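You operate a simulated robot arm through the tools that you are given. There is no shell and no other tool. Be economical: measure what you need, move in short steps, check, and stop when the job is done.

Carry out the task below with a simulated robot arm. There is one attempt and no reset: what you move stays moved.

JOB
Fit dividers in the rack's yellow and blue slots, stand a gauze pack in each end.

The check looks at the end state, three seconds after you hand in, the way a careful person would. Anything else that was tipped, shoved, dropped, spilled or broken makes it a failure.

ROBOT AND FRAMES
A 7-joint arm with a two-finger parallel gripper, fixed in place. Base frame: the origin is at the foot of the arm, x ahead of it, y to its left, z up; the work surface is at about z = 900. Lengths are in mm, angles in rad, forces in N, time in s.
With the tool pointing down near the work surface it reaches from about 300 to 680 mm from the base axis. Its first joint turns from -1.152 to 1.152 rad. Payload 1.57 kg.
The TCP is the grasp point between the finger pads, 30 mm short of the fingertips. In the tool frame z runs along the fingers and y along their closing line. Largest opening 110 mm; finger width 24, thickness 12; the body of the gripper, 48 by 112 mm, starts 78 mm behind the TCP.
Orientation is told as [roll, pitch, yaw] about the base's x, y, z axes, in that order, counted from this pose: with the fingers straight down and closing along the base's y, the tool's x points along the base's -x, its y along +y and its z along -z.

CONTROLS
- The arm moves only by the tool drive_tool. Its argument "steps" is a list of rows, each a list of 6 numbers: the shift along the base's x, y, z in mm, then the turn, a rotation vector about the base's x, y, z in rad. In form: [[x, y, z, wx, wy, wz], ...]. A call has 1 to 12 rows; each row shifts and turns the commanded pose from where the row before left it. "fingers" is the closure, from 0 (fully open) to 1 (shut), set as the call begins (left out, the last holds). A row lasts 0.2 s, in which the tool goes at most 50 mm and 0.15 rad; a call with a longer step from one row to the next is refused whole, and so is a gripper value outside its range. Where a pose cannot be reached the arm comes as near as it can. A force on the tool above 40 N (or 10 N above the force at the start of the call, whichever is more), or a blocked arm, ends the call early, and 0.2 s more pass. The fingers move at their own pace (about 108 mm/s each) and stop on an object; they squeeze with about 33 N. The grip force told is the motor's: it shows also when the fingers shut on nothing. Time passes only in rows, and 0.2 s behind the last, so rows that do not move let the fingers close. It gives the time, the measured TCP pose, the force on the tool (base axes), the opening and the grip force at its end, in the units of the frame above (readings bear some noise).
- Cameras (640 x 400 px; columns grow to the right, rows downward): "scene" is fixed at [152.9, -385.2, 1400.3]; the picture's right is [0.86, -0.50, 0.00], its down [-0.31, -0.52, -0.80] and it looks along [0.40, 0.69, -0.61] (base axes); focal length 346 px, centre (320, 200). "wrist" rides on the gripper at [-36, 0, -80] in the tool frame; the picture's right is [0.00, -1.00, 0.00], its down [0.97, 0.00, -0.24] and it looks along [0.24, 0.00, 0.97] (tool axes); focal length 218 px, centre (320, 200).
- grab_frame(camera): a new picture of that camera. It takes no simulated time.
- probe_pixels(camera, pixels): for up to 12 pixels [column, row] of the newest picture of that camera ("zoom" is the newest enlarged one), the place [x, y, z] in the base frame of the surface seen there, good to about 2 mm. It takes no simulated time.
- zoom(camera, box): a new picture of the part [left, top, right, bottom] of that camera's present view, enlarged. It takes no simulated time.
- finish_job(): hands the job in; it is judged then, once.

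Keep the steps short. Do not move on a guess: measure, check each grasp and each placing, and mend mistakes. In all there are 80 turns and 34 pictures (those below and enlarged ones count). Leave the gripper open and the arm clear of the work at the hand-in unless told otherwise, and finish with a single line.

The tools are called after "Emit:" as a command line: name --pt "numbers of a row" for each row, then --argument value for the rest, lists and objects as JSON in quotes. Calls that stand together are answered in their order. drive_tool: Moves the arm, as the interface text tells. Its arguments: {"type":"object","properties":{"steps":{"type":"array","items":{"type":"array","items":{"type":"number"}}},"fingers":{"type":"number"}},"required":["steps"]} The other tools are called the same way: grab_frame (camera) takes a picture; probe_pixels (camera, pixels) gives the place of the surface under pixels of a picture; zoom (camera, box) takes an enlarged picture of a part of a camera's view; finish_job () hands the job in.

At the start:

```text
clock: 0.0
eef_pos: [397.8, 11.6, 1175.8]
ee_rot: [0.0, 0.0, -0.001]
wrist_force: [0.2, -0.3, 0.1]
width: 109.8
grasp_force: 0.1
```

scene: 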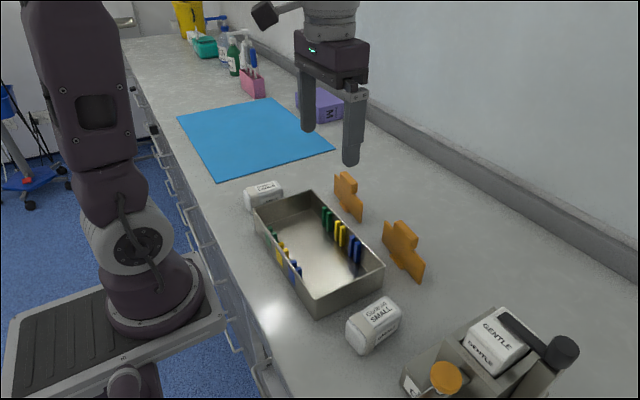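
wrist: 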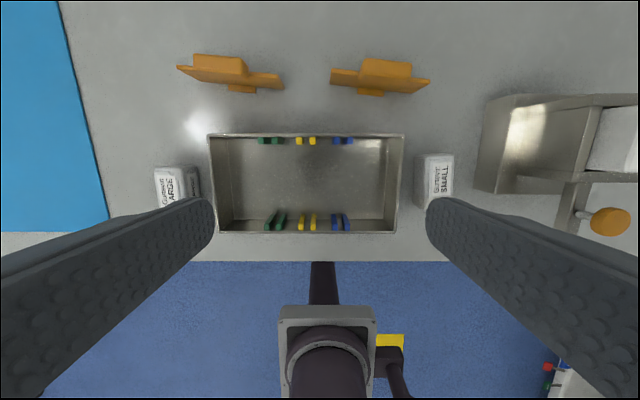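

I see a steel tray with green, yellow and blue slot pairs, two orange dividers standing behind it, and two gauze packs, one at each side. I'll enlarge these areas to measure them.

Emit:
zoom --camera "scene" --box '[230, 150, 450, 370]'

Emit:
zoom --camera "wrist" --box '[140, 40, 470, 246]'

```text
1.82 times, centred on (340, 260) of scene
```

zoom: 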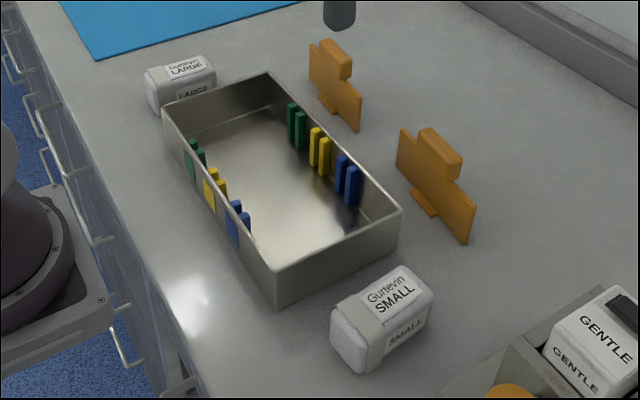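

```text
1.94 times, centred on (305, 143) of wrist
```

zoom: 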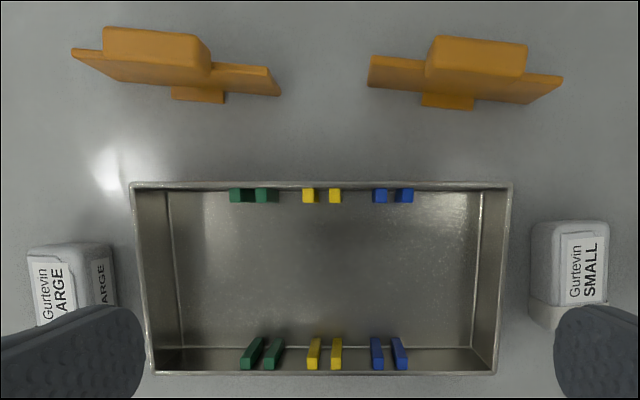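

I'll probe the tray rims, slots, dividers and packs on the wrist enlargement.

Emit:
probe_pixels --camera "zoom" --pixels '[[133, 186], [509, 187], [155, 373], [494, 373], [309, 190], [336, 190], [381, 190], [404, 190], [314, 345], [337, 345], [377, 345], [400, 345]]'

Emit:
probe_pixels --camera "zoom" --pixels '[[320, 270], [190, 270], [470, 270], [535, 228], [605, 228], [570, 260], [535, 300], [30, 250], [80, 245], [40, 290], [85, 280], [105, 245]]'

Emit:
probe_pixels --camera "zoom" --pixels '[[76, 51], [110, 35], [205, 45], [240, 68], [265, 71], [277, 92], [372, 58], [440, 42], [520, 48], [555, 78], [447, 97], [197, 92]]'

```text
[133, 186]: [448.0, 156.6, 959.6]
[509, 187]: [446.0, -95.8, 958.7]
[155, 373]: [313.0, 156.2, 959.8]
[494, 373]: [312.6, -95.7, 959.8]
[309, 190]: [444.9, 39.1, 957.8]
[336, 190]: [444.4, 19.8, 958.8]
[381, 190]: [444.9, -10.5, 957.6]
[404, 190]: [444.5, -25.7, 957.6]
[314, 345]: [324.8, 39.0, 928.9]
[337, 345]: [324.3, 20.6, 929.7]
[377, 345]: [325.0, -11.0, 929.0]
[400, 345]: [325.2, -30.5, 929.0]
```

```text
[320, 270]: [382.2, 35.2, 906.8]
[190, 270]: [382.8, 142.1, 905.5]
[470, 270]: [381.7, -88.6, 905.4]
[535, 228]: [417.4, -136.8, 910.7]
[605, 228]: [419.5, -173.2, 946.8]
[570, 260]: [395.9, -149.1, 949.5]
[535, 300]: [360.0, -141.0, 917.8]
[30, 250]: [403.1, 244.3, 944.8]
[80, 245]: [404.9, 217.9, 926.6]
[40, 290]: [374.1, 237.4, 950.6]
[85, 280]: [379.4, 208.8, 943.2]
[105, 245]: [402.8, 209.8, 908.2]
```

```text
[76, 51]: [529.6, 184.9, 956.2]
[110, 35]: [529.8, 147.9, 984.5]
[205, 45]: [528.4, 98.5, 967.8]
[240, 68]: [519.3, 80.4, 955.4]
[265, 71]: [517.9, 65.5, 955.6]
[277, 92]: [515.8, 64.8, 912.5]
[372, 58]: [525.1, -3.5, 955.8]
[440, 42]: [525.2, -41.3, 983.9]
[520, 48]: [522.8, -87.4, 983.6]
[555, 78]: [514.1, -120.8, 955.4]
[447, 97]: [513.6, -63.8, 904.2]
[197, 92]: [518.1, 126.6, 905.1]
```

The tray spans x 313–448 and y −96…156, with rim at 960 and floor at 905. The yellow gap is near y 30 and the blue near y −19. Next I'll look closely at the dividers and packs.

Emit:
zoom --camera "scene" --box '[320, 160, 440, 290]'

Emit:
drive_tool --pt "30 0 0 0 0 0" --pt "30 0 0 0 0 0" --pt "30 0 0 0 0 0" --pt "0 0 -30 0 0 0" --pt "0 0 -30 0 0 0" --fingers 0

Emit:
grab_frame --camera "wrist"

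```text
3.08 times, centred on (380, 225) of scene
```

zoom: 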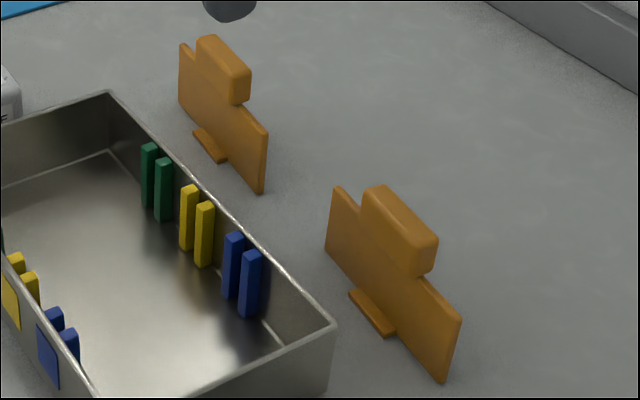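

```text
clock: 1.2
eef_pos: [486.1, 12.8, 1116.4]
ee_rot: [0.0, -0.001, -0.001]
wrist_force: [0.9, -0.2, -0.5]
width: 110.0
grasp_force: 0.0
```

```text
28 pictures are left
```

wrist: 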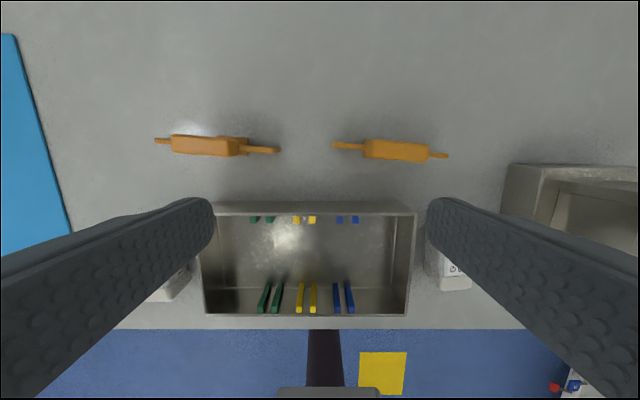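

The handles look off-centre. I'll enlarge both dividers.

Emit:
zoom --camera "wrist" --box '[140, 110, 300, 180]'

Emit:
probe_pixels --camera "zoom" --pixels '[[62, 120], [80, 130], [130, 110], [130, 170], [125, 140], [370, 155], [380, 180], [410, 150], [545, 158], [545, 172], [430, 125], [355, 112]]'

Emit:
zoom --camera "wrist" --box '[310, 115, 470, 185]'

Emit:
probe_pixels --camera "zoom" --pixels '[[95, 120], [95, 145], [220, 100], [220, 180], [470, 125], [470, 190], [215, 140], [475, 150], [545, 160], [545, 180], [350, 140], [160, 128]]'

```text
4.00 times, centred on (220, 145) of wrist
```

zoom: 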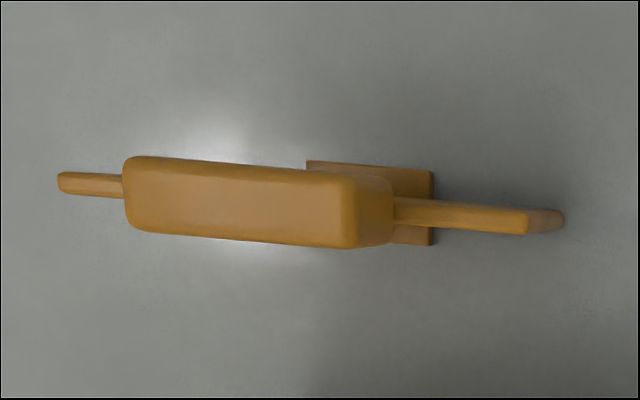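

```text
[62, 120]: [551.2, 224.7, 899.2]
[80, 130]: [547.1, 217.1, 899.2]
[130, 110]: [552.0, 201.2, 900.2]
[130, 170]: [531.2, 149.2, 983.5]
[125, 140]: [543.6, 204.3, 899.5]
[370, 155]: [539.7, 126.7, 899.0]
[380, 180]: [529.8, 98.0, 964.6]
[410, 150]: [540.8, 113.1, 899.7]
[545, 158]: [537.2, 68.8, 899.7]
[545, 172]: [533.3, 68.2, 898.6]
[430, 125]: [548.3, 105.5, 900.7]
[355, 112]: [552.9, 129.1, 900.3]
```

```text
4.00 times, centred on (390, 150) of wrist
```

zoom: 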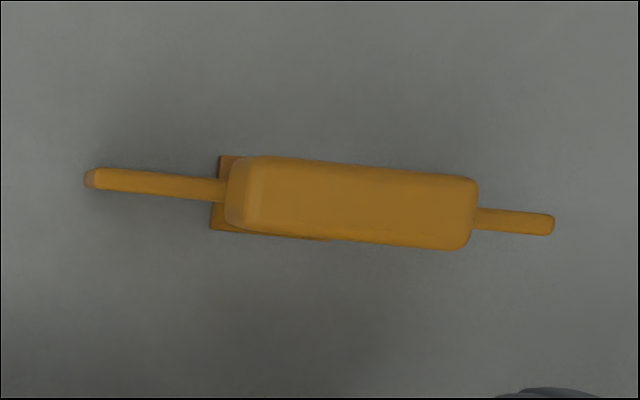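

```text
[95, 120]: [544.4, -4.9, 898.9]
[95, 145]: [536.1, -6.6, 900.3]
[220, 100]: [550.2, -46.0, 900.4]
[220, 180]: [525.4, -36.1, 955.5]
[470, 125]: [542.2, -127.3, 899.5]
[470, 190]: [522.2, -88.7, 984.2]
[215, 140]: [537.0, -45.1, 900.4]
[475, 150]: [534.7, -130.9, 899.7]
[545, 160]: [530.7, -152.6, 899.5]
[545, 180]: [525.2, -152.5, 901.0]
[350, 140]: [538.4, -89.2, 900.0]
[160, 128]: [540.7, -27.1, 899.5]
```

Each divider is a plate about 120 mm long (y), yawed about 0.1 rad, with a centred handle (top at 984) and a centred foot. I'll grip each handle across its thickness. First I turn about 1.477 rad and hover over the right divider at about (519.6, −62.2).

Emit:
drive_tool --pt "3.4 -7.5 0 0 0 0.1477" --pt "3.4 -7.5 0 0 0 0.1477" --pt "3.4 -7.5 0 0 0 0.1477" --pt "3.4 -7.5 0 0 0 0.1477" --pt "3.4 -7.5 0 0 0 0.1477" --pt "3.4 -7.5 0 0 0 0.1477" --pt "3.4 -7.5 0 0 0 0.1477" --pt "3.4 -7.5 0 0 0 0.1477" --pt "3.3 -7.5 0 0 0 0.1477" --pt "3.3 -7.5 0 0 0 0.1477" --pt "0 0 -30 0 0 0" --pt "0 0 0 0 0 0" --fingers 0.4

Emit:
grab_frame --camera "wrist"

```text
clock: 3.8
eef_pos: [522.1, -64.7, 1086.5]
ee_rot: [-0.001, 0.0, 1.479]
wrist_force: [-0.1, 0.2, 0.4]
width: 66.1
grasp_force: 0.1
```

```text
25 pictures are left
```

wrist: 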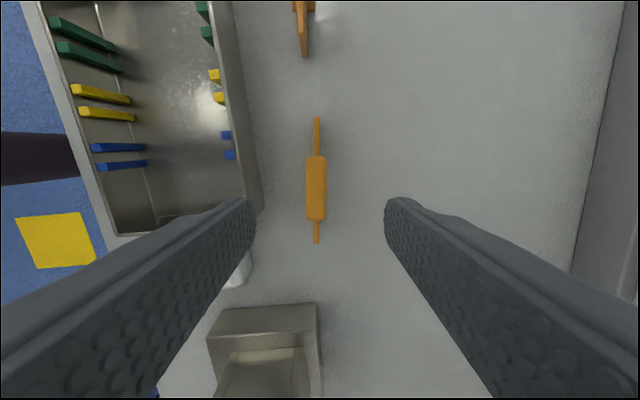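

The handle is parallel to the fingers. I'll probe the plate and handle ends for a better centre.

Emit:
probe_pixels --camera "wrist" --pixels '[[317, 120], [316, 241], [309, 185], [324, 185], [316, 160], [316, 215], [319, 150], [314, 150], [227, 136], [230, 154], [130, 147], [130, 163]]'

Emit:
drive_tool --pt "-1.3 0.8 -25 0 0 0" --pt "-1.2 0.7 -25 0 0 0"

```text
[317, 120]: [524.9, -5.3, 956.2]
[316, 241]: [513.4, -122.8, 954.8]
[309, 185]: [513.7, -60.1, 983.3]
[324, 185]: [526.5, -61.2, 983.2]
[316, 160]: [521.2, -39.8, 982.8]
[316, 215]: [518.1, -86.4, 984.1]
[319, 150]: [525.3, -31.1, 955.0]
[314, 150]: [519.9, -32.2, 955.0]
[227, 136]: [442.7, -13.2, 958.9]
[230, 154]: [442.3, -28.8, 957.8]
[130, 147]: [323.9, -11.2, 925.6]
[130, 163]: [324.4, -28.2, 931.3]
```

```text
clock: 4.4
eef_pos: [520.3, -63.7, 1035.1]
ee_rot: [0.0, -0.001, 1.475]
wrist_force: [0.2, -0.4, -0.2]
width: 65.7
grasp_force: 0.0
```

The divider centre is about (519.6, −64). I'll descend to z 972 and close.

Emit:
drive_tool --pt "-0.4 0 -32 0 0 0" --pt "-0.3 0 -31 0 0 0" --pt "0 0 0 0 0 0"

Emit:
drive_tool --pt "0 0 0 0 0 0" --pt "0 0 0 0 0 0" --pt "0 0 0 0 0 0" --fingers 1

Emit:
drive_tool --pt "0 0 30 0 0 0" --pt "0 0 35 0 0 0" --pt "0 0 35 0 0 0"

```text
clock: 5.2
eef_pos: [518.3, -61.8, 971.6]
ee_rot: [0.001, 0.002, 1.476]
wrist_force: [-0.2, 0.8, 0.8]
width: 65.7
grasp_force: 0.0
```

```text
clock: 6.0
eef_pos: [518.9, -62.3, 972.9]
ee_rot: [0.0, 0.0, 1.478]
wrist_force: [-0.1, -0.4, 0.1]
width: 17.5
grasp_force: 32.2
```

```text
clock: 6.8
eef_pos: [518.3, -62.1, 1071.3]
ee_rot: [-0.001, 0.0, 1.477]
wrist_force: [-0.1, -0.2, -0.8]
width: 17.5
grasp_force: 32.5
```

The handle is gripped (17.5 mm, 32 N). I'll carry it to above the blue slots while turning the plate along x.

Emit:
drive_tool --pt "-13.6 4.2 0 0 0 -0.1477" --pt "-13.6 4.2 0 0 0 -0.1477" --pt "-13.6 4.2 0 0 0 -0.1477" --pt "-13.6 4.2 0 0 0 -0.1477" --pt "-13.6 4.2 0 0 0 -0.1477" --pt "-13.6 4.2 0 0 0 -0.1477" --pt "-13.6 4.2 0 0 0 -0.1477" --pt "-13.6 4.2 0 0 0 -0.1477" --pt "-13.7 4.2 0 0 0 -0.1477" --pt "-13.7 4.2 0 0 0 -0.1477" --pt "0 0 0 0 0 0" --pt "0 0 0 0 0 0"

Emit:
grab_frame --camera "wrist"

Emit:
zoom --camera "scene" --box '[240, 140, 420, 320]'

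```text
clock: 9.4
eef_pos: [382.2, -21.7, 1072.2]
ee_rot: [0.0, -0.001, -0.001]
wrist_force: [-0.1, 0.2, -0.3]
width: 0.2
grasp_force: 21.1
```

```text
24 pictures are left
```

wrist: 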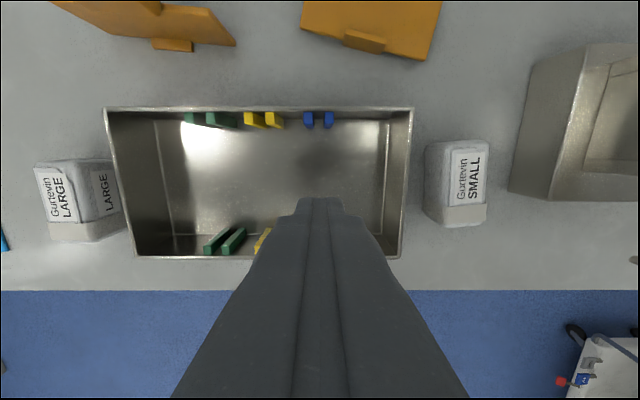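

```text
2.22 times, centred on (330, 230) of scene
```

zoom: 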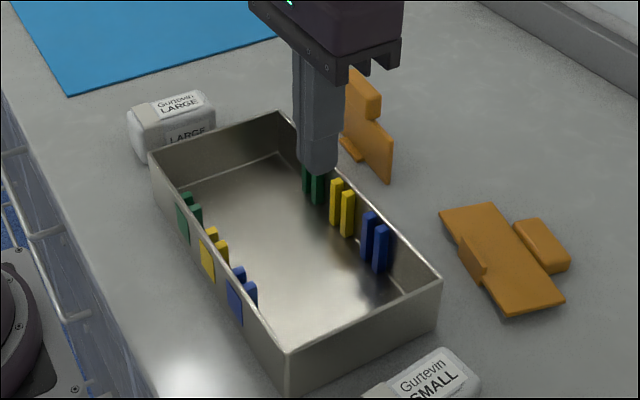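

The fingers are shut on nothing. The divider slipped out and now lies flat behind the tray, around zoom (500, 255). I'll look closely at it and at the standing one to see why.

Emit:
zoom --camera "scene" --box '[320, 150, 420, 240]'

Emit:
drive_tool --pt "30 20 10 0 0 0" --pt "40 20 10 0 0 0" --pt "40 20 10 0 0 0" --fingers 0

Emit:
grab_frame --camera "wrist"

```text
4.44 times, centred on (370, 195) of scene
```

zoom: 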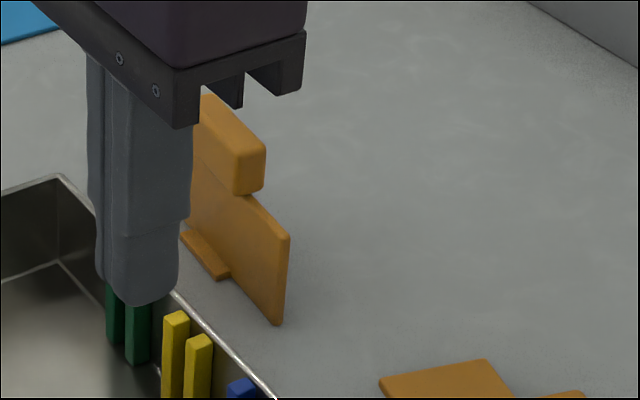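

```text
clock: 10.2
eef_pos: [494.9, 37.4, 1104.2]
ee_rot: [0.0, 0.001, 0.0]
wrist_force: [0.1, 0.9, -0.7]
width: 109.9
grasp_force: 0.0
```

```text
21 pictures are left
```

wrist: 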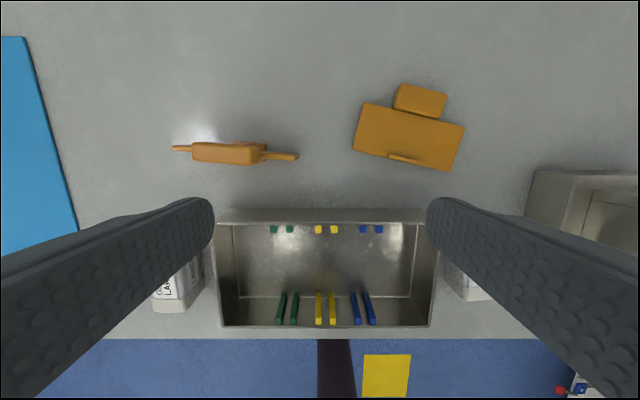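

Its handle looks box-shaped, so it probably slid gradually. I'll probe exactly how it lies, from a closer wrist enlargement.

Emit:
zoom --camera "wrist" --box '[330, 70, 490, 182]'

Emit:
probe_pixels --camera "wrist" --pixels '[[364, 106], [462, 126], [354, 149], [449, 168], [399, 88], [444, 97], [394, 107], [439, 116], [390, 154], [418, 161], [410, 130], [420, 103]]'

```text
3.57 times, centred on (410, 126) of wrist
```

zoom: 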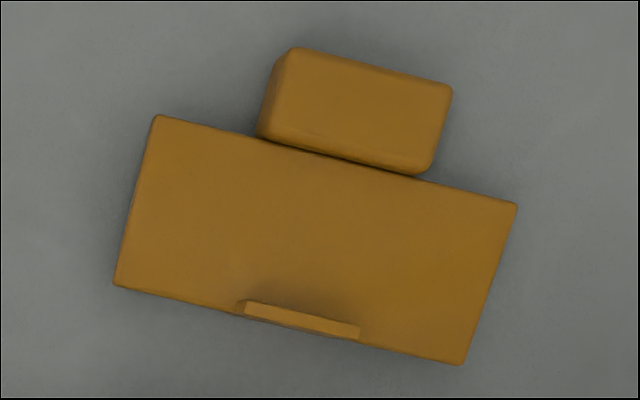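

```text
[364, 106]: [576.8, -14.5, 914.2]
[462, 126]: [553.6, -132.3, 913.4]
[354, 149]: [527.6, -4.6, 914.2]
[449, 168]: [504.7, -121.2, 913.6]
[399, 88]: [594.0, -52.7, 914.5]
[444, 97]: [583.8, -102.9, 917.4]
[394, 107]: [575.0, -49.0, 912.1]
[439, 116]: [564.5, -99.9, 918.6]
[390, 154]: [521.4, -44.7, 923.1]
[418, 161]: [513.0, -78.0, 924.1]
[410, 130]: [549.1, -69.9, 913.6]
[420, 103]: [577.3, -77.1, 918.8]
```

The fallen divider lies where it was lifted, with its handle toward +x, so it slipped right after the lift. I'll test the grip on the standing divider carefully, with a small slow lift first. Now I move above it at (523.7, 125.2) with yaw 1.473.

Emit:
drive_tool --pt "2.9 8.8 0 0 0 0.1473" --pt "2.9 8.8 0 0 0 0.1473" --pt "2.9 8.8 0 0 0 0.1473" --pt "2.9 8.8 0 0 0 0.1473" --pt "2.9 8.8 0 0 0 0.1473" --pt "2.9 8.8 0 0 0 0.1473" --pt "2.9 8.8 0 0 0 0.1473" --pt "2.9 8.8 0 0 0 0.1473" --pt "2.8 8.7 0 0 0 0.1473" --pt "2.8 8.7 0 0 0 0.1473" --pt "0 0 -20 0 0 0" --pt "0 0 0 0 0 0" --fingers 0.5

Emit:
grab_frame --camera "wrist"

```text
clock: 12.8
eef_pos: [521.9, 127.4, 1084.4]
ee_rot: [0.0, 0.0, 1.475]
wrist_force: [0.3, 0.3, 0.4]
width: 55.1
grasp_force: 0.1
```

```text
19 pictures are left
```

wrist: 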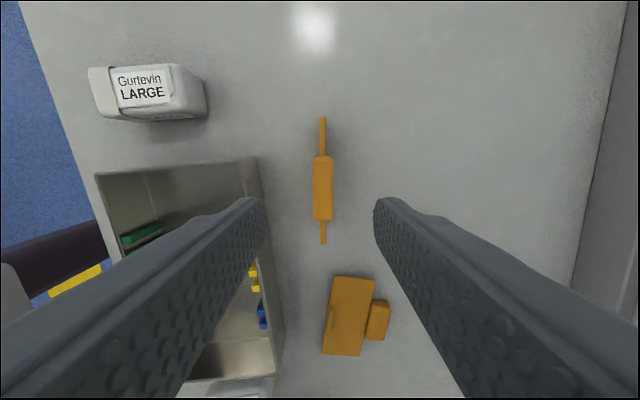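

It is well aligned. I'll probe the plate ends and handle sides, then descend.

Emit:
probe_pixels --camera "wrist" --pixels '[[322, 120], [323, 242], [315, 185], [331, 185], [93, 70], [112, 115], [200, 115], [205, 85], [175, 66], [120, 70], [140, 85], [160, 115]]'

Emit:
drive_tool --pt "0.6 -0.5 -37 0 0 0" --pt "0.6 -0.5 -37 0 0 0" --pt "0.6 -0.5 -38 0 0 0" --pt "0 0 0 0 0 0"

```text
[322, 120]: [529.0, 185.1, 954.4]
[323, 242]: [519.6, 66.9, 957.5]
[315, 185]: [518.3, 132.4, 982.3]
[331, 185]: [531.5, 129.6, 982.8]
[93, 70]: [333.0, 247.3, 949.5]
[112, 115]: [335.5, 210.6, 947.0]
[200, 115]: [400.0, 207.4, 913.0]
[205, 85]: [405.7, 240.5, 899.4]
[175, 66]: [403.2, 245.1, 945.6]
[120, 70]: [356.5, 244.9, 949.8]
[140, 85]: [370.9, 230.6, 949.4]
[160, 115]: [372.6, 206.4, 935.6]
```

```text
clock: 13.8
eef_pos: [521.7, 124.9, 969.5]
ee_rot: [0.001, 0.001, 1.473]
wrist_force: [-0.9, 1.8, 0.9]
width: 54.9
grasp_force: 0.0
```

At grip height. I close, then lift only 10 mm and check.

Emit:
drive_tool --pt "1.5 1 0 0 0 0" --pt "0 0 0 0 0 0" --pt "0 0 0 0 0 0" --pt "0 0 0 0 0 0" --fingers 1

Emit:
drive_tool --pt "0 0 3 0 0 0" --pt "0 0 4 0 0 0" --pt "0 0 4 0 0 0" --pt "0 0 4 0 0 0" --pt "0 0 0 0 0 0" --pt "0 0 0 0 0 0"

Emit:
zoom --camera "scene" --box '[290, 130, 410, 230]'

```text
clock: 14.8
eef_pos: [522.7, 125.8, 970.2]
ee_rot: [0.0, -0.002, 1.47]
wrist_force: [0.3, 0.2, 0.0]
width: 17.6
grasp_force: 31.9
```

```text
clock: 16.2
eef_pos: [524.2, 126.5, 984.7]
ee_rot: [0.0, 0.001, 1.474]
wrist_force: [-0.6, -0.6, -0.5]
width: 17.6
grasp_force: 32.8
```

```text
4.00 times, centred on (350, 180) of scene
```

zoom: 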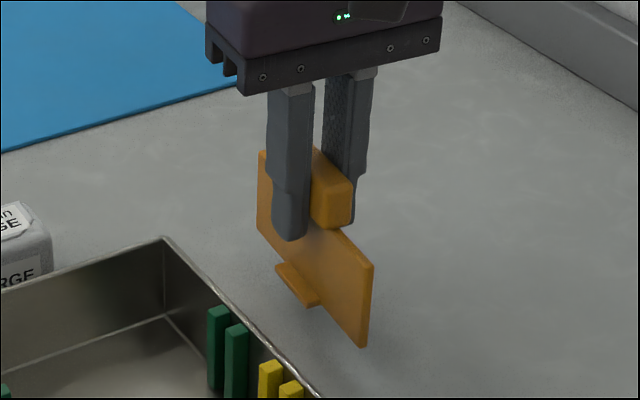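

I'll probe whether the plate actually came up with the tool. The expected plate top is about 970 if nothing slipped.

Emit:
probe_pixels --camera "zoom" --pixels '[[371, 266], [367, 264], [366, 340], [345, 185], [262, 155], [310, 303], [298, 296], [366, 346]]'

Emit:
drive_tool --pt "0 0 0 0 0 0" --pt "0 0 0 0 0 0" --pt "0 0 0 0 0 0" --pt "0 0 0 0 0 0" --pt "0 0 0 0 0 0"

Emit:
zoom --camera "scene" --box '[290, 130, 410, 230]'

Emit:
probe_pixels --camera "zoom" --pixels '[[371, 266], [367, 264], [366, 340], [345, 185], [262, 155], [310, 303], [298, 296], [366, 346]]'

```text
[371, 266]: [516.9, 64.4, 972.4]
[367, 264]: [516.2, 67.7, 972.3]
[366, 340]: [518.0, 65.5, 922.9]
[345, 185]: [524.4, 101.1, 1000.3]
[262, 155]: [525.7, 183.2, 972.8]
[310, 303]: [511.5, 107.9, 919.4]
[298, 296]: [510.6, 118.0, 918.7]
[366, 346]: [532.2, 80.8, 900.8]
```

```text
clock: 17.4
eef_pos: [524.1, 126.9, 985.7]
ee_rot: [0.002, -0.001, 1.474]
wrist_force: [-0.5, -0.1, -1.5]
width: 17.5
grasp_force: 32.4
```

```text
4.00 times, centred on (350, 180) of scene
```

zoom: 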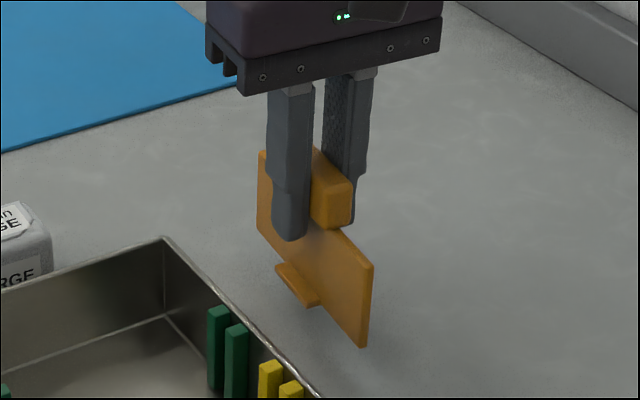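

```text
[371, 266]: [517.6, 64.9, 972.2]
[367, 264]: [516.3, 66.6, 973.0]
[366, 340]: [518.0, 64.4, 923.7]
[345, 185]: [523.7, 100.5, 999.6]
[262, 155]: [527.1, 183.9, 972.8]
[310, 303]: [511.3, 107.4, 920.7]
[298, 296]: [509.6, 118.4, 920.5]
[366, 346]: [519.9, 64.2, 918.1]
```

There is no slip when static: the divider rose 15 mm with the tool and stayed. I'll lift slowly and check.

Emit:
drive_tool --pt "0 0 4 0 0 0" --pt "0 0 8 0 0 0" --pt "0 0 10 0 0 0" --pt "0 0 10 0 0 0" --pt "0 0 10 0 0 0" --pt "0 0 10 0 0 0" --pt "0 0 8 0 0 0" --pt "0 0 4 0 0 0" --pt "0 0 0 0 0 0"

Emit:
drive_tool --pt "0 0 0 0 0 -0.03" --pt "0 0 0 0 0 -0.06" --pt "0 0 0 0 0 -0.08" --pt "0 0 0 0 0 -0.08" --pt "0 0 0 0 0 -0.06" --pt "0 0 0 0 0 -0.03" --pt "0 0 0 0 0 0"

Emit:
zoom --camera "scene" --box '[290, 100, 410, 220]'

```text
clock: 19.4
eef_pos: [524.6, 127.0, 1048.8]
ee_rot: [-0.001, -0.001, 1.473]
wrist_force: [0.3, -0.3, -0.4]
width: 17.5
grasp_force: 32.2
```

```text
clock: 21.0
eef_pos: [524.4, 125.9, 1050.1]
ee_rot: [0.0, 0.0, 1.132]
wrist_force: [0.0, 0.0, -1.2]
width: 17.8
grasp_force: 32.9
```

```text
3.33 times, centred on (350, 160) of scene
```

zoom: 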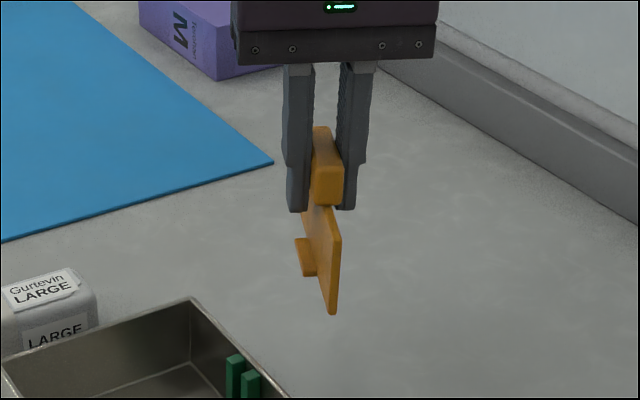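

Still held firmly. I continue turning in place to yaw 0.

Emit:
drive_tool --pt "0 0 0 0 0 -0.06" --pt "0 0 0 0 0 -0.1" --pt "0 0 0 0 0 -0.12" --pt "0 0 0 0 0 -0.12" --pt "0 0 0 0 0 -0.12" --pt "0 0 0 0 0 -0.12" --pt "0 0 0 0 0 -0.12" --pt "0 0 0 0 0 -0.12" --pt "0 0 0 0 0 -0.12" --pt "0 0 0 0 0 -0.08" --pt "0 0 0 0 0 -0.05" --pt "0 0 0 0 0 0"

Emit:
drive_tool --pt "-6 -4 0 0 0 0" --pt "-12 -8 0 0 0 0" --pt "-16 -11 0 0 0 0" --pt "-16 -11 0 0 0 0" --pt "-16 -11 0 0 0 0" --pt "-16 -11 0 0 0 0" --pt "-16 -11 0 0 0 0" --pt "-16 -11 0 0 0 0" --pt "-14 -9 0 0 0 0" --pt "-10 -6 0 0 0 0" --pt "-6 -4 0 0 0 0" --pt "0 0 0 0 0 0"

Emit:
grab_frame --camera "wrist"

```text
clock: 23.6
eef_pos: [525.7, 127.0, 1049.8]
ee_rot: [0.0, -0.001, 0.002]
wrist_force: [-0.9, -0.3, -1.1]
width: 17.5
grasp_force: 32.1
```

```text
clock: 26.2
eef_pos: [380.2, 31.2, 1050.0]
ee_rot: [0.0, 0.001, 0.003]
wrist_force: [0.1, -0.3, -1.5]
width: 17.4
grasp_force: 32.3
```

```text
15 pictures are left
```

wrist: 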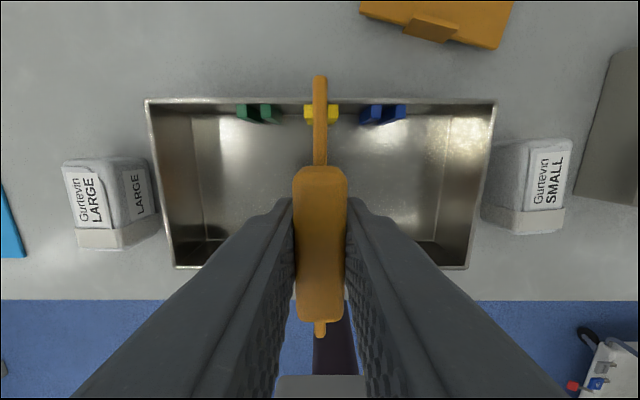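

Held and turned. I'll probe the plate ends, handle sides and yellow ribs to line up.

Emit:
probe_pixels --camera "wrist" --pixels '[[320, 78], [314, 100], [325, 100], [320, 333], [308, 108], [333, 108], [366, 112], [400, 112], [320, 172], [320, 315], [148, 100], [493, 104]]'

Emit:
probe_pixels --camera "wrist" --pixels '[[498, 150], [565, 148], [500, 205], [563, 207], [483, 190], [490, 150], [540, 215], [545, 175], [62, 165], [140, 160], [80, 240], [155, 205]]'

```text
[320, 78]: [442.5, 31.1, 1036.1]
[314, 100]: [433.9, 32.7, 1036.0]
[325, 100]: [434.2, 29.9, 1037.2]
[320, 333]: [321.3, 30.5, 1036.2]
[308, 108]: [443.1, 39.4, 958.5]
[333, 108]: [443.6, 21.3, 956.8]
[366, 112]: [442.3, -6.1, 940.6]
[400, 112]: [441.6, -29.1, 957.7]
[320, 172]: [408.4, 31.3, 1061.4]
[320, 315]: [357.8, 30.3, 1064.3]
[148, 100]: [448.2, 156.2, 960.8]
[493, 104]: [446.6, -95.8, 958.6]
```

```text
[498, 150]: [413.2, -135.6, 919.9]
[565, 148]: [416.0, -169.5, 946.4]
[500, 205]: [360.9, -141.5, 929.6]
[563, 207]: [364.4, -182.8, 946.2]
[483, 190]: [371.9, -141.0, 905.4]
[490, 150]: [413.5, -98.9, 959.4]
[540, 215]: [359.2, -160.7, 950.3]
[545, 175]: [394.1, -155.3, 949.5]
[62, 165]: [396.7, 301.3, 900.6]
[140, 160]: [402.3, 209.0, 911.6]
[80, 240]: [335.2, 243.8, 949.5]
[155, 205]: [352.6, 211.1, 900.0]
```

The plate centre is (381.9, 31). The slot centre is about (380.2, 30.1). I'll shift slightly and lower gently, about 75 mm until contact.

Emit:
drive_tool --pt "-1.7 -0.8 0 0 0 0" --pt "0 0 -5 0 0 0" --pt "0 0 -9 0 0 0" --pt "0 0 -9 0 0 0" --pt "0 0 -9 0 0 0" --pt "0 0 -8 0 0 0" --pt "0 0 -5 0 0 0" --pt "0 0 0 0 0 0"

Emit:
drive_tool --pt "0 0 -4 0 0 0" --pt "0 0 -5 0 0 0" --pt "0 0 -5 0 0 0" --pt "0 0 -5 0 0 0" --pt "0 0 -4 0 0 0" --pt "0 0 -3 0 0 0" --pt "0 0 -2 0 0 0" --pt "0 0 0 0 0 0"

Emit:
zoom --camera "scene" --box '[240, 150, 400, 310]'

```text
clock: 28.0
eef_pos: [381.0, 29.3, 1004.0]
ee_rot: [-0.001, 0.0, 0.003]
wrist_force: [-1.1, 0.3, -1.5]
width: 17.4
grasp_force: 32.8
```

```text
clock: 29.8
eef_pos: [379.6, 30.2, 978.5]
ee_rot: [0.001, 0.0, 0.002]
wrist_force: [-0.2, 0.7, -0.7]
width: 17.5
grasp_force: 32.4
```

```text
2.50 times, centred on (320, 230) of scene
```

zoom: 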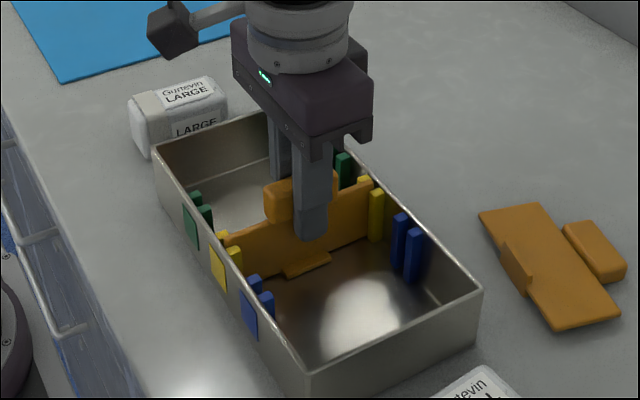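

It sits between the yellow ribs at both ends. I lower the last few mm to contact, then open partway and rise straight up.

Emit:
drive_tool --pt "0 0 -1.5 0 0 0" --pt "0 0 -1.5 0 0 0" --pt "0 0 -1 0 0 0" --pt "0 0 0 0 0 0"

Emit:
drive_tool --pt "0 0 0 0 0 0" --pt "0 0 0 0 0 0" --pt "0 0 0 0 0 0" --fingers 0.65

Emit:
drive_tool --pt "0 0 15 0 0 0" --pt "0 0 30 0 0 0" --pt "0 0 45 0 0 0" --pt "20 0 30 0 0 0" --pt "40 0 0 0 0 0" --pt "40 -30 0 0 0 0" --pt "20 -30 0 0 0 0" --pt "0 0 0 0 0 0"

Emit:
grab_frame --camera "wrist"

```text
clock: 30.8
eef_pos: [379.5, 29.0, 973.0]
ee_rot: [0.002, 0.0, 0.003]
wrist_force: [2.0, -0.6, 22.2]
width: 17.5
grasp_force: 32.9
```

```text
clock: 31.6
eef_pos: [378.4, 28.2, 972.7]
ee_rot: [0.0, 0.0, 0.0]
wrist_force: [-0.1, -0.2, -1.4]
width: 38.3
grasp_force: 0.0
```

```text
clock: 33.4
eef_pos: [498.8, -29.6, 1092.2]
ee_rot: [0.0, 0.0, 0.004]
wrist_force: [0.0, -0.3, -0.5]
width: 38.4
grasp_force: 0.0
```

```text
13 pictures are left
```

wrist: 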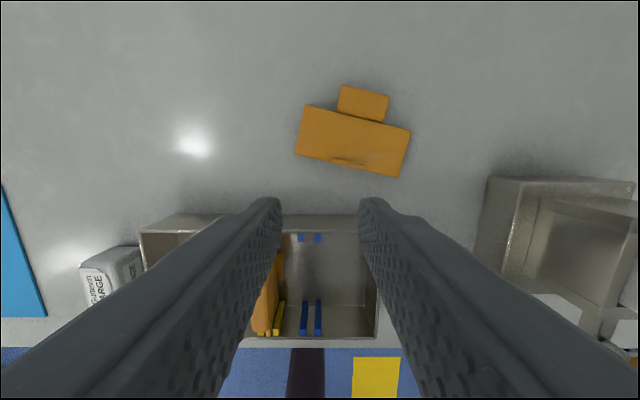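

Yellow is seated. The fallen divider lies flat with its handle at about (579, −76), axis yaw about −0.194. My plan is to grip the handle lengthwise at the fingertips with the tool leaning back 0.3 rad. Then I roll the divider upright about its long axis and stand it on its foot. First I hover.

Emit:
drive_tool --pt "20 -10 -15 0 0 -0.099" --pt "20 -10 -15 0 0 -0.099" --pt "20 -10 -20 0.029 0.147 0" --pt "20 -10 -20 0.029 0.147 0" --pt "20 -8 -20 0 0 0" --pt "7.7 -3.8 -10.7 0 0 0" --pt "0 0 0 0 0 0" --fingers 0.32

Emit:
grab_frame --camera "wrist"

```text
clock: 35.0
eef_pos: [605.9, -81.5, 991.2]
ee_rot: [0.0, 0.3, -0.196]
wrist_force: [0.1, -0.2, -0.3]
width: 74.9
grasp_force: 0.1
```

```text
12 pictures are left
```

wrist: 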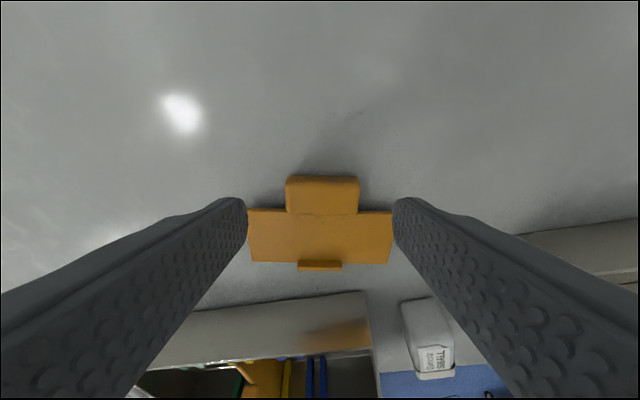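

Aligned: the handle is centred at column 322. I descend along the tool axis so the fingertips straddle the handle.

Emit:
drive_tool --pt "-6 1.2 -20 0 0 0" --pt "-6 1.2 -20 0 0 0" --pt "-3 0.6 -10 0 0 0" --pt "-1.5 0.3 -5 0 0 0" --pt "0 0 0 0 0 0"

Emit:
drive_tool --pt "0 0 0 0 0 0" --pt "0 0 0 0 0 0" --pt "0 0 0 0 0 0" --pt "0 0 0 0 0 0" --fingers 1

```text
clock: 36.2
eef_pos: [590.4, -79.1, 935.9]
ee_rot: [0.0, 0.3, -0.196]
wrist_force: [0.3, -0.3, 0.0]
width: 75.1
grasp_force: 0.0
```

```text
clock: 37.2
eef_pos: [590.3, -79.3, 937.1]
ee_rot: [0.001, 0.299, -0.194]
wrist_force: [-0.6, 0.2, 0.3]
width: 55.0
grasp_force: 33.3
```

The handle is held (55 mm, 33 N). I lift slowly by 70 mm.

Emit:
drive_tool --pt "0 0 4 0 0 0" --pt "0 0 8 0 0 0" --pt "0 0 10 0 0 0" --pt "0 0 10 0 0 0" --pt "0 0 10 0 0 0" --pt "0 0 10 0 0 0" --pt "0 0 10 0 0 0" --pt "0 0 8 0 0 0" --pt "0 0 4 0 0 0" --pt "0 0 0 0 0 0"

Emit:
drive_tool --pt "0 0 0 -0.012 -0.06 0" --pt "0 0 0 -0.0193 -0.098 0" --pt "0 0 0 -0.0193 -0.098 0" --pt "0 0 0 -0.0193 -0.098 0" --pt "0 0 0 -0.0193 -0.098 0" --pt "0 0 0 -0.0193 -0.098 0" --pt "0 0 0 -0.0193 -0.098 0" --pt "0 0 0 -0.012 -0.06 0" --pt "0 0 0 0 0 0"

Emit:
zoom --camera "scene" --box '[300, 100, 500, 300]'

```text
clock: 39.4
eef_pos: [590.5, -79.0, 1012.2]
ee_rot: [0.001, 0.299, -0.196]
wrist_force: [0.1, -0.1, -0.8]
width: 55.3
grasp_force: 33.5
```

```text
clock: 41.4
eef_pos: [590.3, -79.2, 1011.6]
ee_rot: [0.001, -0.423, -0.196]
wrist_force: [0.0, -0.1, -0.3]
width: 55.2
grasp_force: 32.7
```

```text
2.00 times, centred on (400, 200) of scene
```

zoom: 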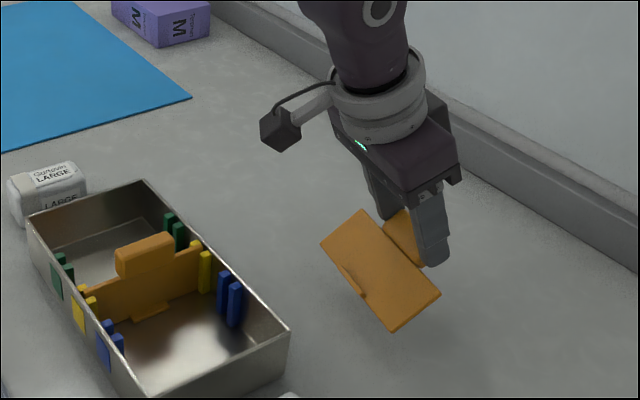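

It's working: the plate is about 41° up and still held. I continue rolling 0.83 rad to bring it near vertical.

Emit:
drive_tool --pt "0 0 0 -0.012 -0.06 0" --pt "0 0 0 -0.0193 -0.098 0" --pt "0 0 0 -0.0193 -0.098 0" --pt "0 0 0 -0.0193 -0.098 0" --pt "0 0 0 -0.0193 -0.098 0" --pt "0 0 0 -0.0193 -0.098 0" --pt "0 0 0 -0.0193 -0.098 0" --pt "0 0 0 -0.0193 -0.098 0" --pt "0 0 0 -0.014 -0.07 0" --pt "0 0 0 0 0 0"

Emit:
zoom --camera "scene" --box '[300, 100, 500, 300]'

```text
clock: 43.6
eef_pos: [590.6, -78.4, 1010.1]
ee_rot: [-0.002, -1.254, -0.194]
wrist_force: [-0.1, 0.4, -0.9]
width: 55.3
grasp_force: 33.1
```

```text
2.00 times, centred on (400, 200) of scene
```

zoom: 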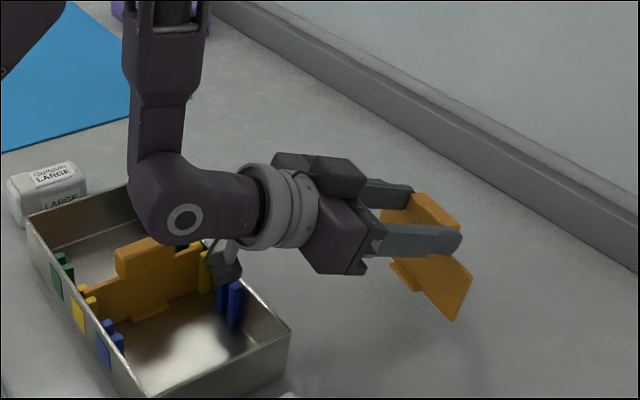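

The plate is almost upright, but the wrist link and dark box hang over the tray. I'll probe heights before lowering.

Emit:
probe_pixels --camera "zoom" --pixels '[[185, 243], [225, 280], [235, 255], [330, 270], [345, 268], [405, 283], [455, 318], [470, 270], [435, 222], [410, 290], [260, 240], [420, 255]]'

```text
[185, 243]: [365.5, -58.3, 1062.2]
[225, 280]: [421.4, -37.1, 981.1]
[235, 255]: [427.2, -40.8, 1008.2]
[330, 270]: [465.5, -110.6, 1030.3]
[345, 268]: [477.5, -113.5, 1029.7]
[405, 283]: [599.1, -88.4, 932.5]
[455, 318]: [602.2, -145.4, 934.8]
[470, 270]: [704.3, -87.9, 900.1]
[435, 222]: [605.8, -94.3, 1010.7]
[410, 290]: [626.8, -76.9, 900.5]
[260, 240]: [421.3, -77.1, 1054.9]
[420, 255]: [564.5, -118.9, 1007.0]
```

The dark box's lowest point is about 978 at x 421, and I need to lower 30 mm. I'll shift outward 50 mm first so it clears the tray wall at x 448.

Emit:
drive_tool --pt "6 2 0 0 0 0" --pt "10 4 0 0 0 0" --pt "10 4 0 0 0 0" --pt "10 4 0 0 0 0" --pt "10 4 0 0 0 0" --pt "5 2 0 0 0 0" --pt "0 0 0 0 0 0"

Emit:
zoom --camera "scene" --box '[300, 100, 500, 300]'

Emit:
probe_pixels --camera "zoom" --pixels '[[265, 265], [280, 265], [250, 265], [270, 250], [262, 258], [275, 272], [290, 262], [435, 270], [480, 290], [475, 300], [430, 262], [428, 268]]'

```text
clock: 45.2
eef_pos: [641.2, -59.8, 1010.9]
ee_rot: [-0.001, -1.253, -0.195]
wrist_force: [0.4, -1.0, -0.5]
width: 55.2
grasp_force: 32.6
```

```text
2.00 times, centred on (400, 200) of scene
```

zoom: 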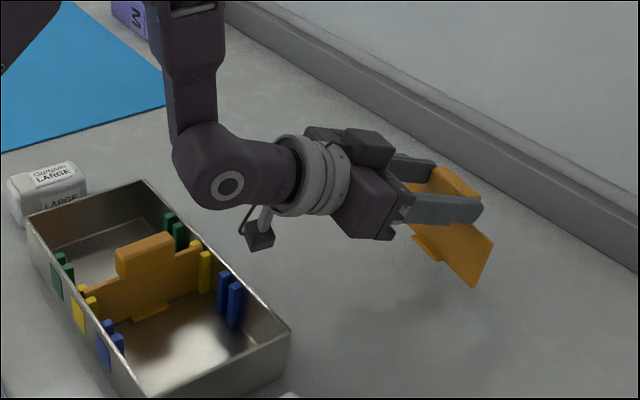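

```text
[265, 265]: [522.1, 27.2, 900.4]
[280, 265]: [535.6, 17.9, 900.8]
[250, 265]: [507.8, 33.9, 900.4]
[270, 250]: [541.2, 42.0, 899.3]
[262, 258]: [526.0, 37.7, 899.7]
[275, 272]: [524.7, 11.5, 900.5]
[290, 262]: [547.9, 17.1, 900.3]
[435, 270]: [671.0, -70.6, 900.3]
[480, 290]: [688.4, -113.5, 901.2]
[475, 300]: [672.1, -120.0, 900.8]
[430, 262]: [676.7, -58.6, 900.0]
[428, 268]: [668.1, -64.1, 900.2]
```

The box is now clear of the tray. I lower slowly until the foot touches.

Emit:
drive_tool --pt "0 0 -4 0 0 0" --pt "0 0 -5 0 0 0" --pt "0 0 -5 0 0 0" --pt "0 0 -5 0 0 0" --pt "0 0 -3 0 0 0" --pt "0 0 -2 0 0 0" --pt "0 0 0 0 0 0"

Emit:
drive_tool --pt "0 0 -2 0 0 0" --pt "0 0 -2 0 0 0" --pt "0 0 -2 0 0 0" --pt "0 0 -1.5 0 0 0" --pt "0 0 0 0 0 0"

Emit:
zoom --camera "scene" --box '[380, 150, 500, 270]'

```text
clock: 46.8
eef_pos: [639.8, -59.7, 987.9]
ee_rot: [-0.004, -1.254, -0.195]
wrist_force: [0.4, 0.7, -2.3]
width: 54.9
grasp_force: 33.3
```

```text
clock: 48.0
eef_pos: [641.3, -59.0, 980.9]
ee_rot: [0.0, -1.259, -0.197]
wrist_force: [-0.5, 1.0, 14.7]
width: 55.1
grasp_force: 32.9
```

```text
3.33 times, centred on (440, 210) of scene
```

zoom: 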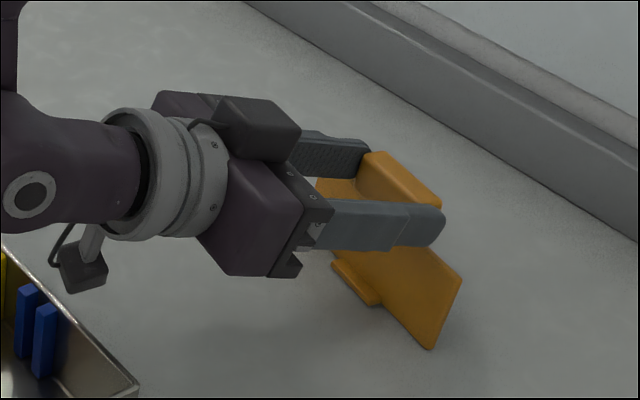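

The foot is on the table (15 N contact). I open the fingers and rise straight up, since they only straddle the handle ends. Then I retreat and straighten the tool.

Emit:
drive_tool --pt "0 0 0 0 0 0" --pt "0 0 0 0 0 0" --pt "0 0 0 0 0 0" --fingers 0.3

Emit:
drive_tool --pt "0 0 8 0 0 0" --pt "0 0 15 0 0 0" --pt "0 0 25 0 0 0" --pt "0 0 30 0 0 0" --pt "0 0 30 0 0 0" --pt "-10 0 20 0.029 0.147 0" --pt "-10 0 10 0.029 0.147 0" --pt "-10 0 0 0.029 0.147 0" --pt "-10 0 0 0.029 0.147 0" --pt "0 0 0 0.029 0.147 0" --pt "0 0 0 0.029 0.147 0" --pt "0 0 0 0.029 0.147 0"

Emit:
drive_tool --pt "0 0 -15 0.029 0.147 0" --pt "0 0 -20 0.0105 0.053 0" --pt "0 0 0 0 0 0"

Emit:
grab_frame --camera "wrist"

```text
clock: 48.8
eef_pos: [641.2, -59.1, 980.6]
ee_rot: [-0.004, -1.254, -0.195]
wrist_force: [0.5, -0.6, -0.6]
width: 76.8
grasp_force: 0.1
```

```text
clock: 51.4
eef_pos: [600.0, -59.8, 1117.3]
ee_rot: [-0.002, -0.204, -0.196]
wrist_force: [0.2, 0.7, -0.4]
width: 77.2
grasp_force: 0.1
```

```text
clock: 52.2
eef_pos: [601.2, -60.4, 1082.0]
ee_rot: [-0.002, -0.001, -0.195]
wrist_force: [-0.4, -0.4, 0.2]
width: 77.0
grasp_force: 0.1
```

```text
7 pictures are left
```

wrist: 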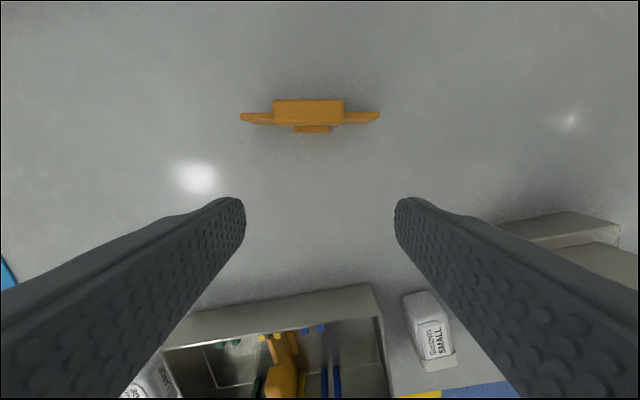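

The divider stands upright again. I'll probe its plate ends and handle.

Emit:
probe_pixels --camera "wrist" --pixels '[[244, 115], [377, 114], [276, 103], [340, 102], [308, 101], [308, 121], [260, 114], [360, 113], [257, 121], [310, 129], [308, 124], [245, 122]]'

```text
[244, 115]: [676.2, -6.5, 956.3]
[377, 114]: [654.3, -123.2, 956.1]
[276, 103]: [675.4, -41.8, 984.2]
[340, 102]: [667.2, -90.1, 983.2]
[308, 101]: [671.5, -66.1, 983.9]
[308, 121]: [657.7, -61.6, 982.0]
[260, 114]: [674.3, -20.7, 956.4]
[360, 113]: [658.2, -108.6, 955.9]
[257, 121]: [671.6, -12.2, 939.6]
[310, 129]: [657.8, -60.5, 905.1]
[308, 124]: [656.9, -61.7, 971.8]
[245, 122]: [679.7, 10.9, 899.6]
```

Centre (665.2, −64.9), tangent angle 0.186, so grip yaw is 1.385. I turn and move over it.

Emit:
drive_tool --pt "5.8 -0.4 0 0 0 0.1436" --pt "5.8 -0.4 0 0 0 0.1436" --pt "5.8 -0.4 0 0 0 0.1436" --pt "5.8 -0.4 0 0 0 0.1436" --pt "5.8 -0.4 0 0 0 0.1436" --pt "5.8 -0.4 0 0 0 0.1436" --pt "5.8 -0.4 0 0 0 0.1436" --pt "5.8 -0.4 0 0 0 0.1436" --pt "5.8 -0.4 0 0 0 0.1436" --pt "5.8 -0.4 0 0 0 0.1436" --pt "6 -0.5 0 0 0 0.144" --pt "0 0 0 0 0 0" --fingers 0.4

Emit:
drive_tool --pt "0 0 -30 0 0 0" --pt "0 0 -20 0 0 0" --pt "0 0 0 0 0 0"

```text
clock: 54.8
eef_pos: [663.6, -63.9, 1082.8]
ee_rot: [-0.001, 0.0, 1.385]
wrist_force: [0.8, 0.0, -0.3]
width: 65.7
grasp_force: 0.0
```

```text
clock: 55.6
eef_pos: [663.4, -62.8, 1032.0]
ee_rot: [-0.003, -0.003, 1.387]
wrist_force: [0.3, 1.3, 0.3]
width: 66.3
grasp_force: 0.1
```

On target and reachable. I descend to 971 and close.

Emit:
drive_tool --pt "0.5 -1 -30 0 0 0" --pt "0.5 -0.5 -20 0 0 0" --pt "0 0 -11 0 0 0" --pt "0 0 0 0 0 0"

Emit:
drive_tool --pt "0 0 0 0 0 0" --pt "0 0 0 0 0 0" --pt "0 0 0 0 0 0" --pt "0 0 0 0 0 0" --fingers 1

Emit:
drive_tool --pt "0 0 4 0 0 0" --pt "0 0 8 0 0 0" --pt "0 0 10 0 0 0" --pt "0 0 10 0 0 0" --pt "0 0 12 0 0 0" --pt "0 0 12 0 0 0" --pt "0 0 12 0 0 0" --pt "0 0 8 0 0 0" --pt "0 0 4 0 0 0" --pt "0 0 0 0 0 0"

```text
clock: 56.6
eef_pos: [665.8, -66.5, 972.6]
ee_rot: [-0.002, 0.002, 1.386]
wrist_force: [0.9, 0.0, -0.4]
width: 66.0
grasp_force: 0.1
```

```text
clock: 57.6
eef_pos: [665.5, -66.4, 970.4]
ee_rot: [-0.002, 0.0, 1.387]
wrist_force: [-0.6, -0.2, 0.5]
width: 17.3
grasp_force: 32.3
```

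```text
clock: 59.8
eef_pos: [667.1, -65.1, 1053.1]
ee_rot: [-0.002, 0.0, 1.385]
wrist_force: [-0.4, -0.2, -1.4]
width: 17.4
grasp_force: 32.8
```

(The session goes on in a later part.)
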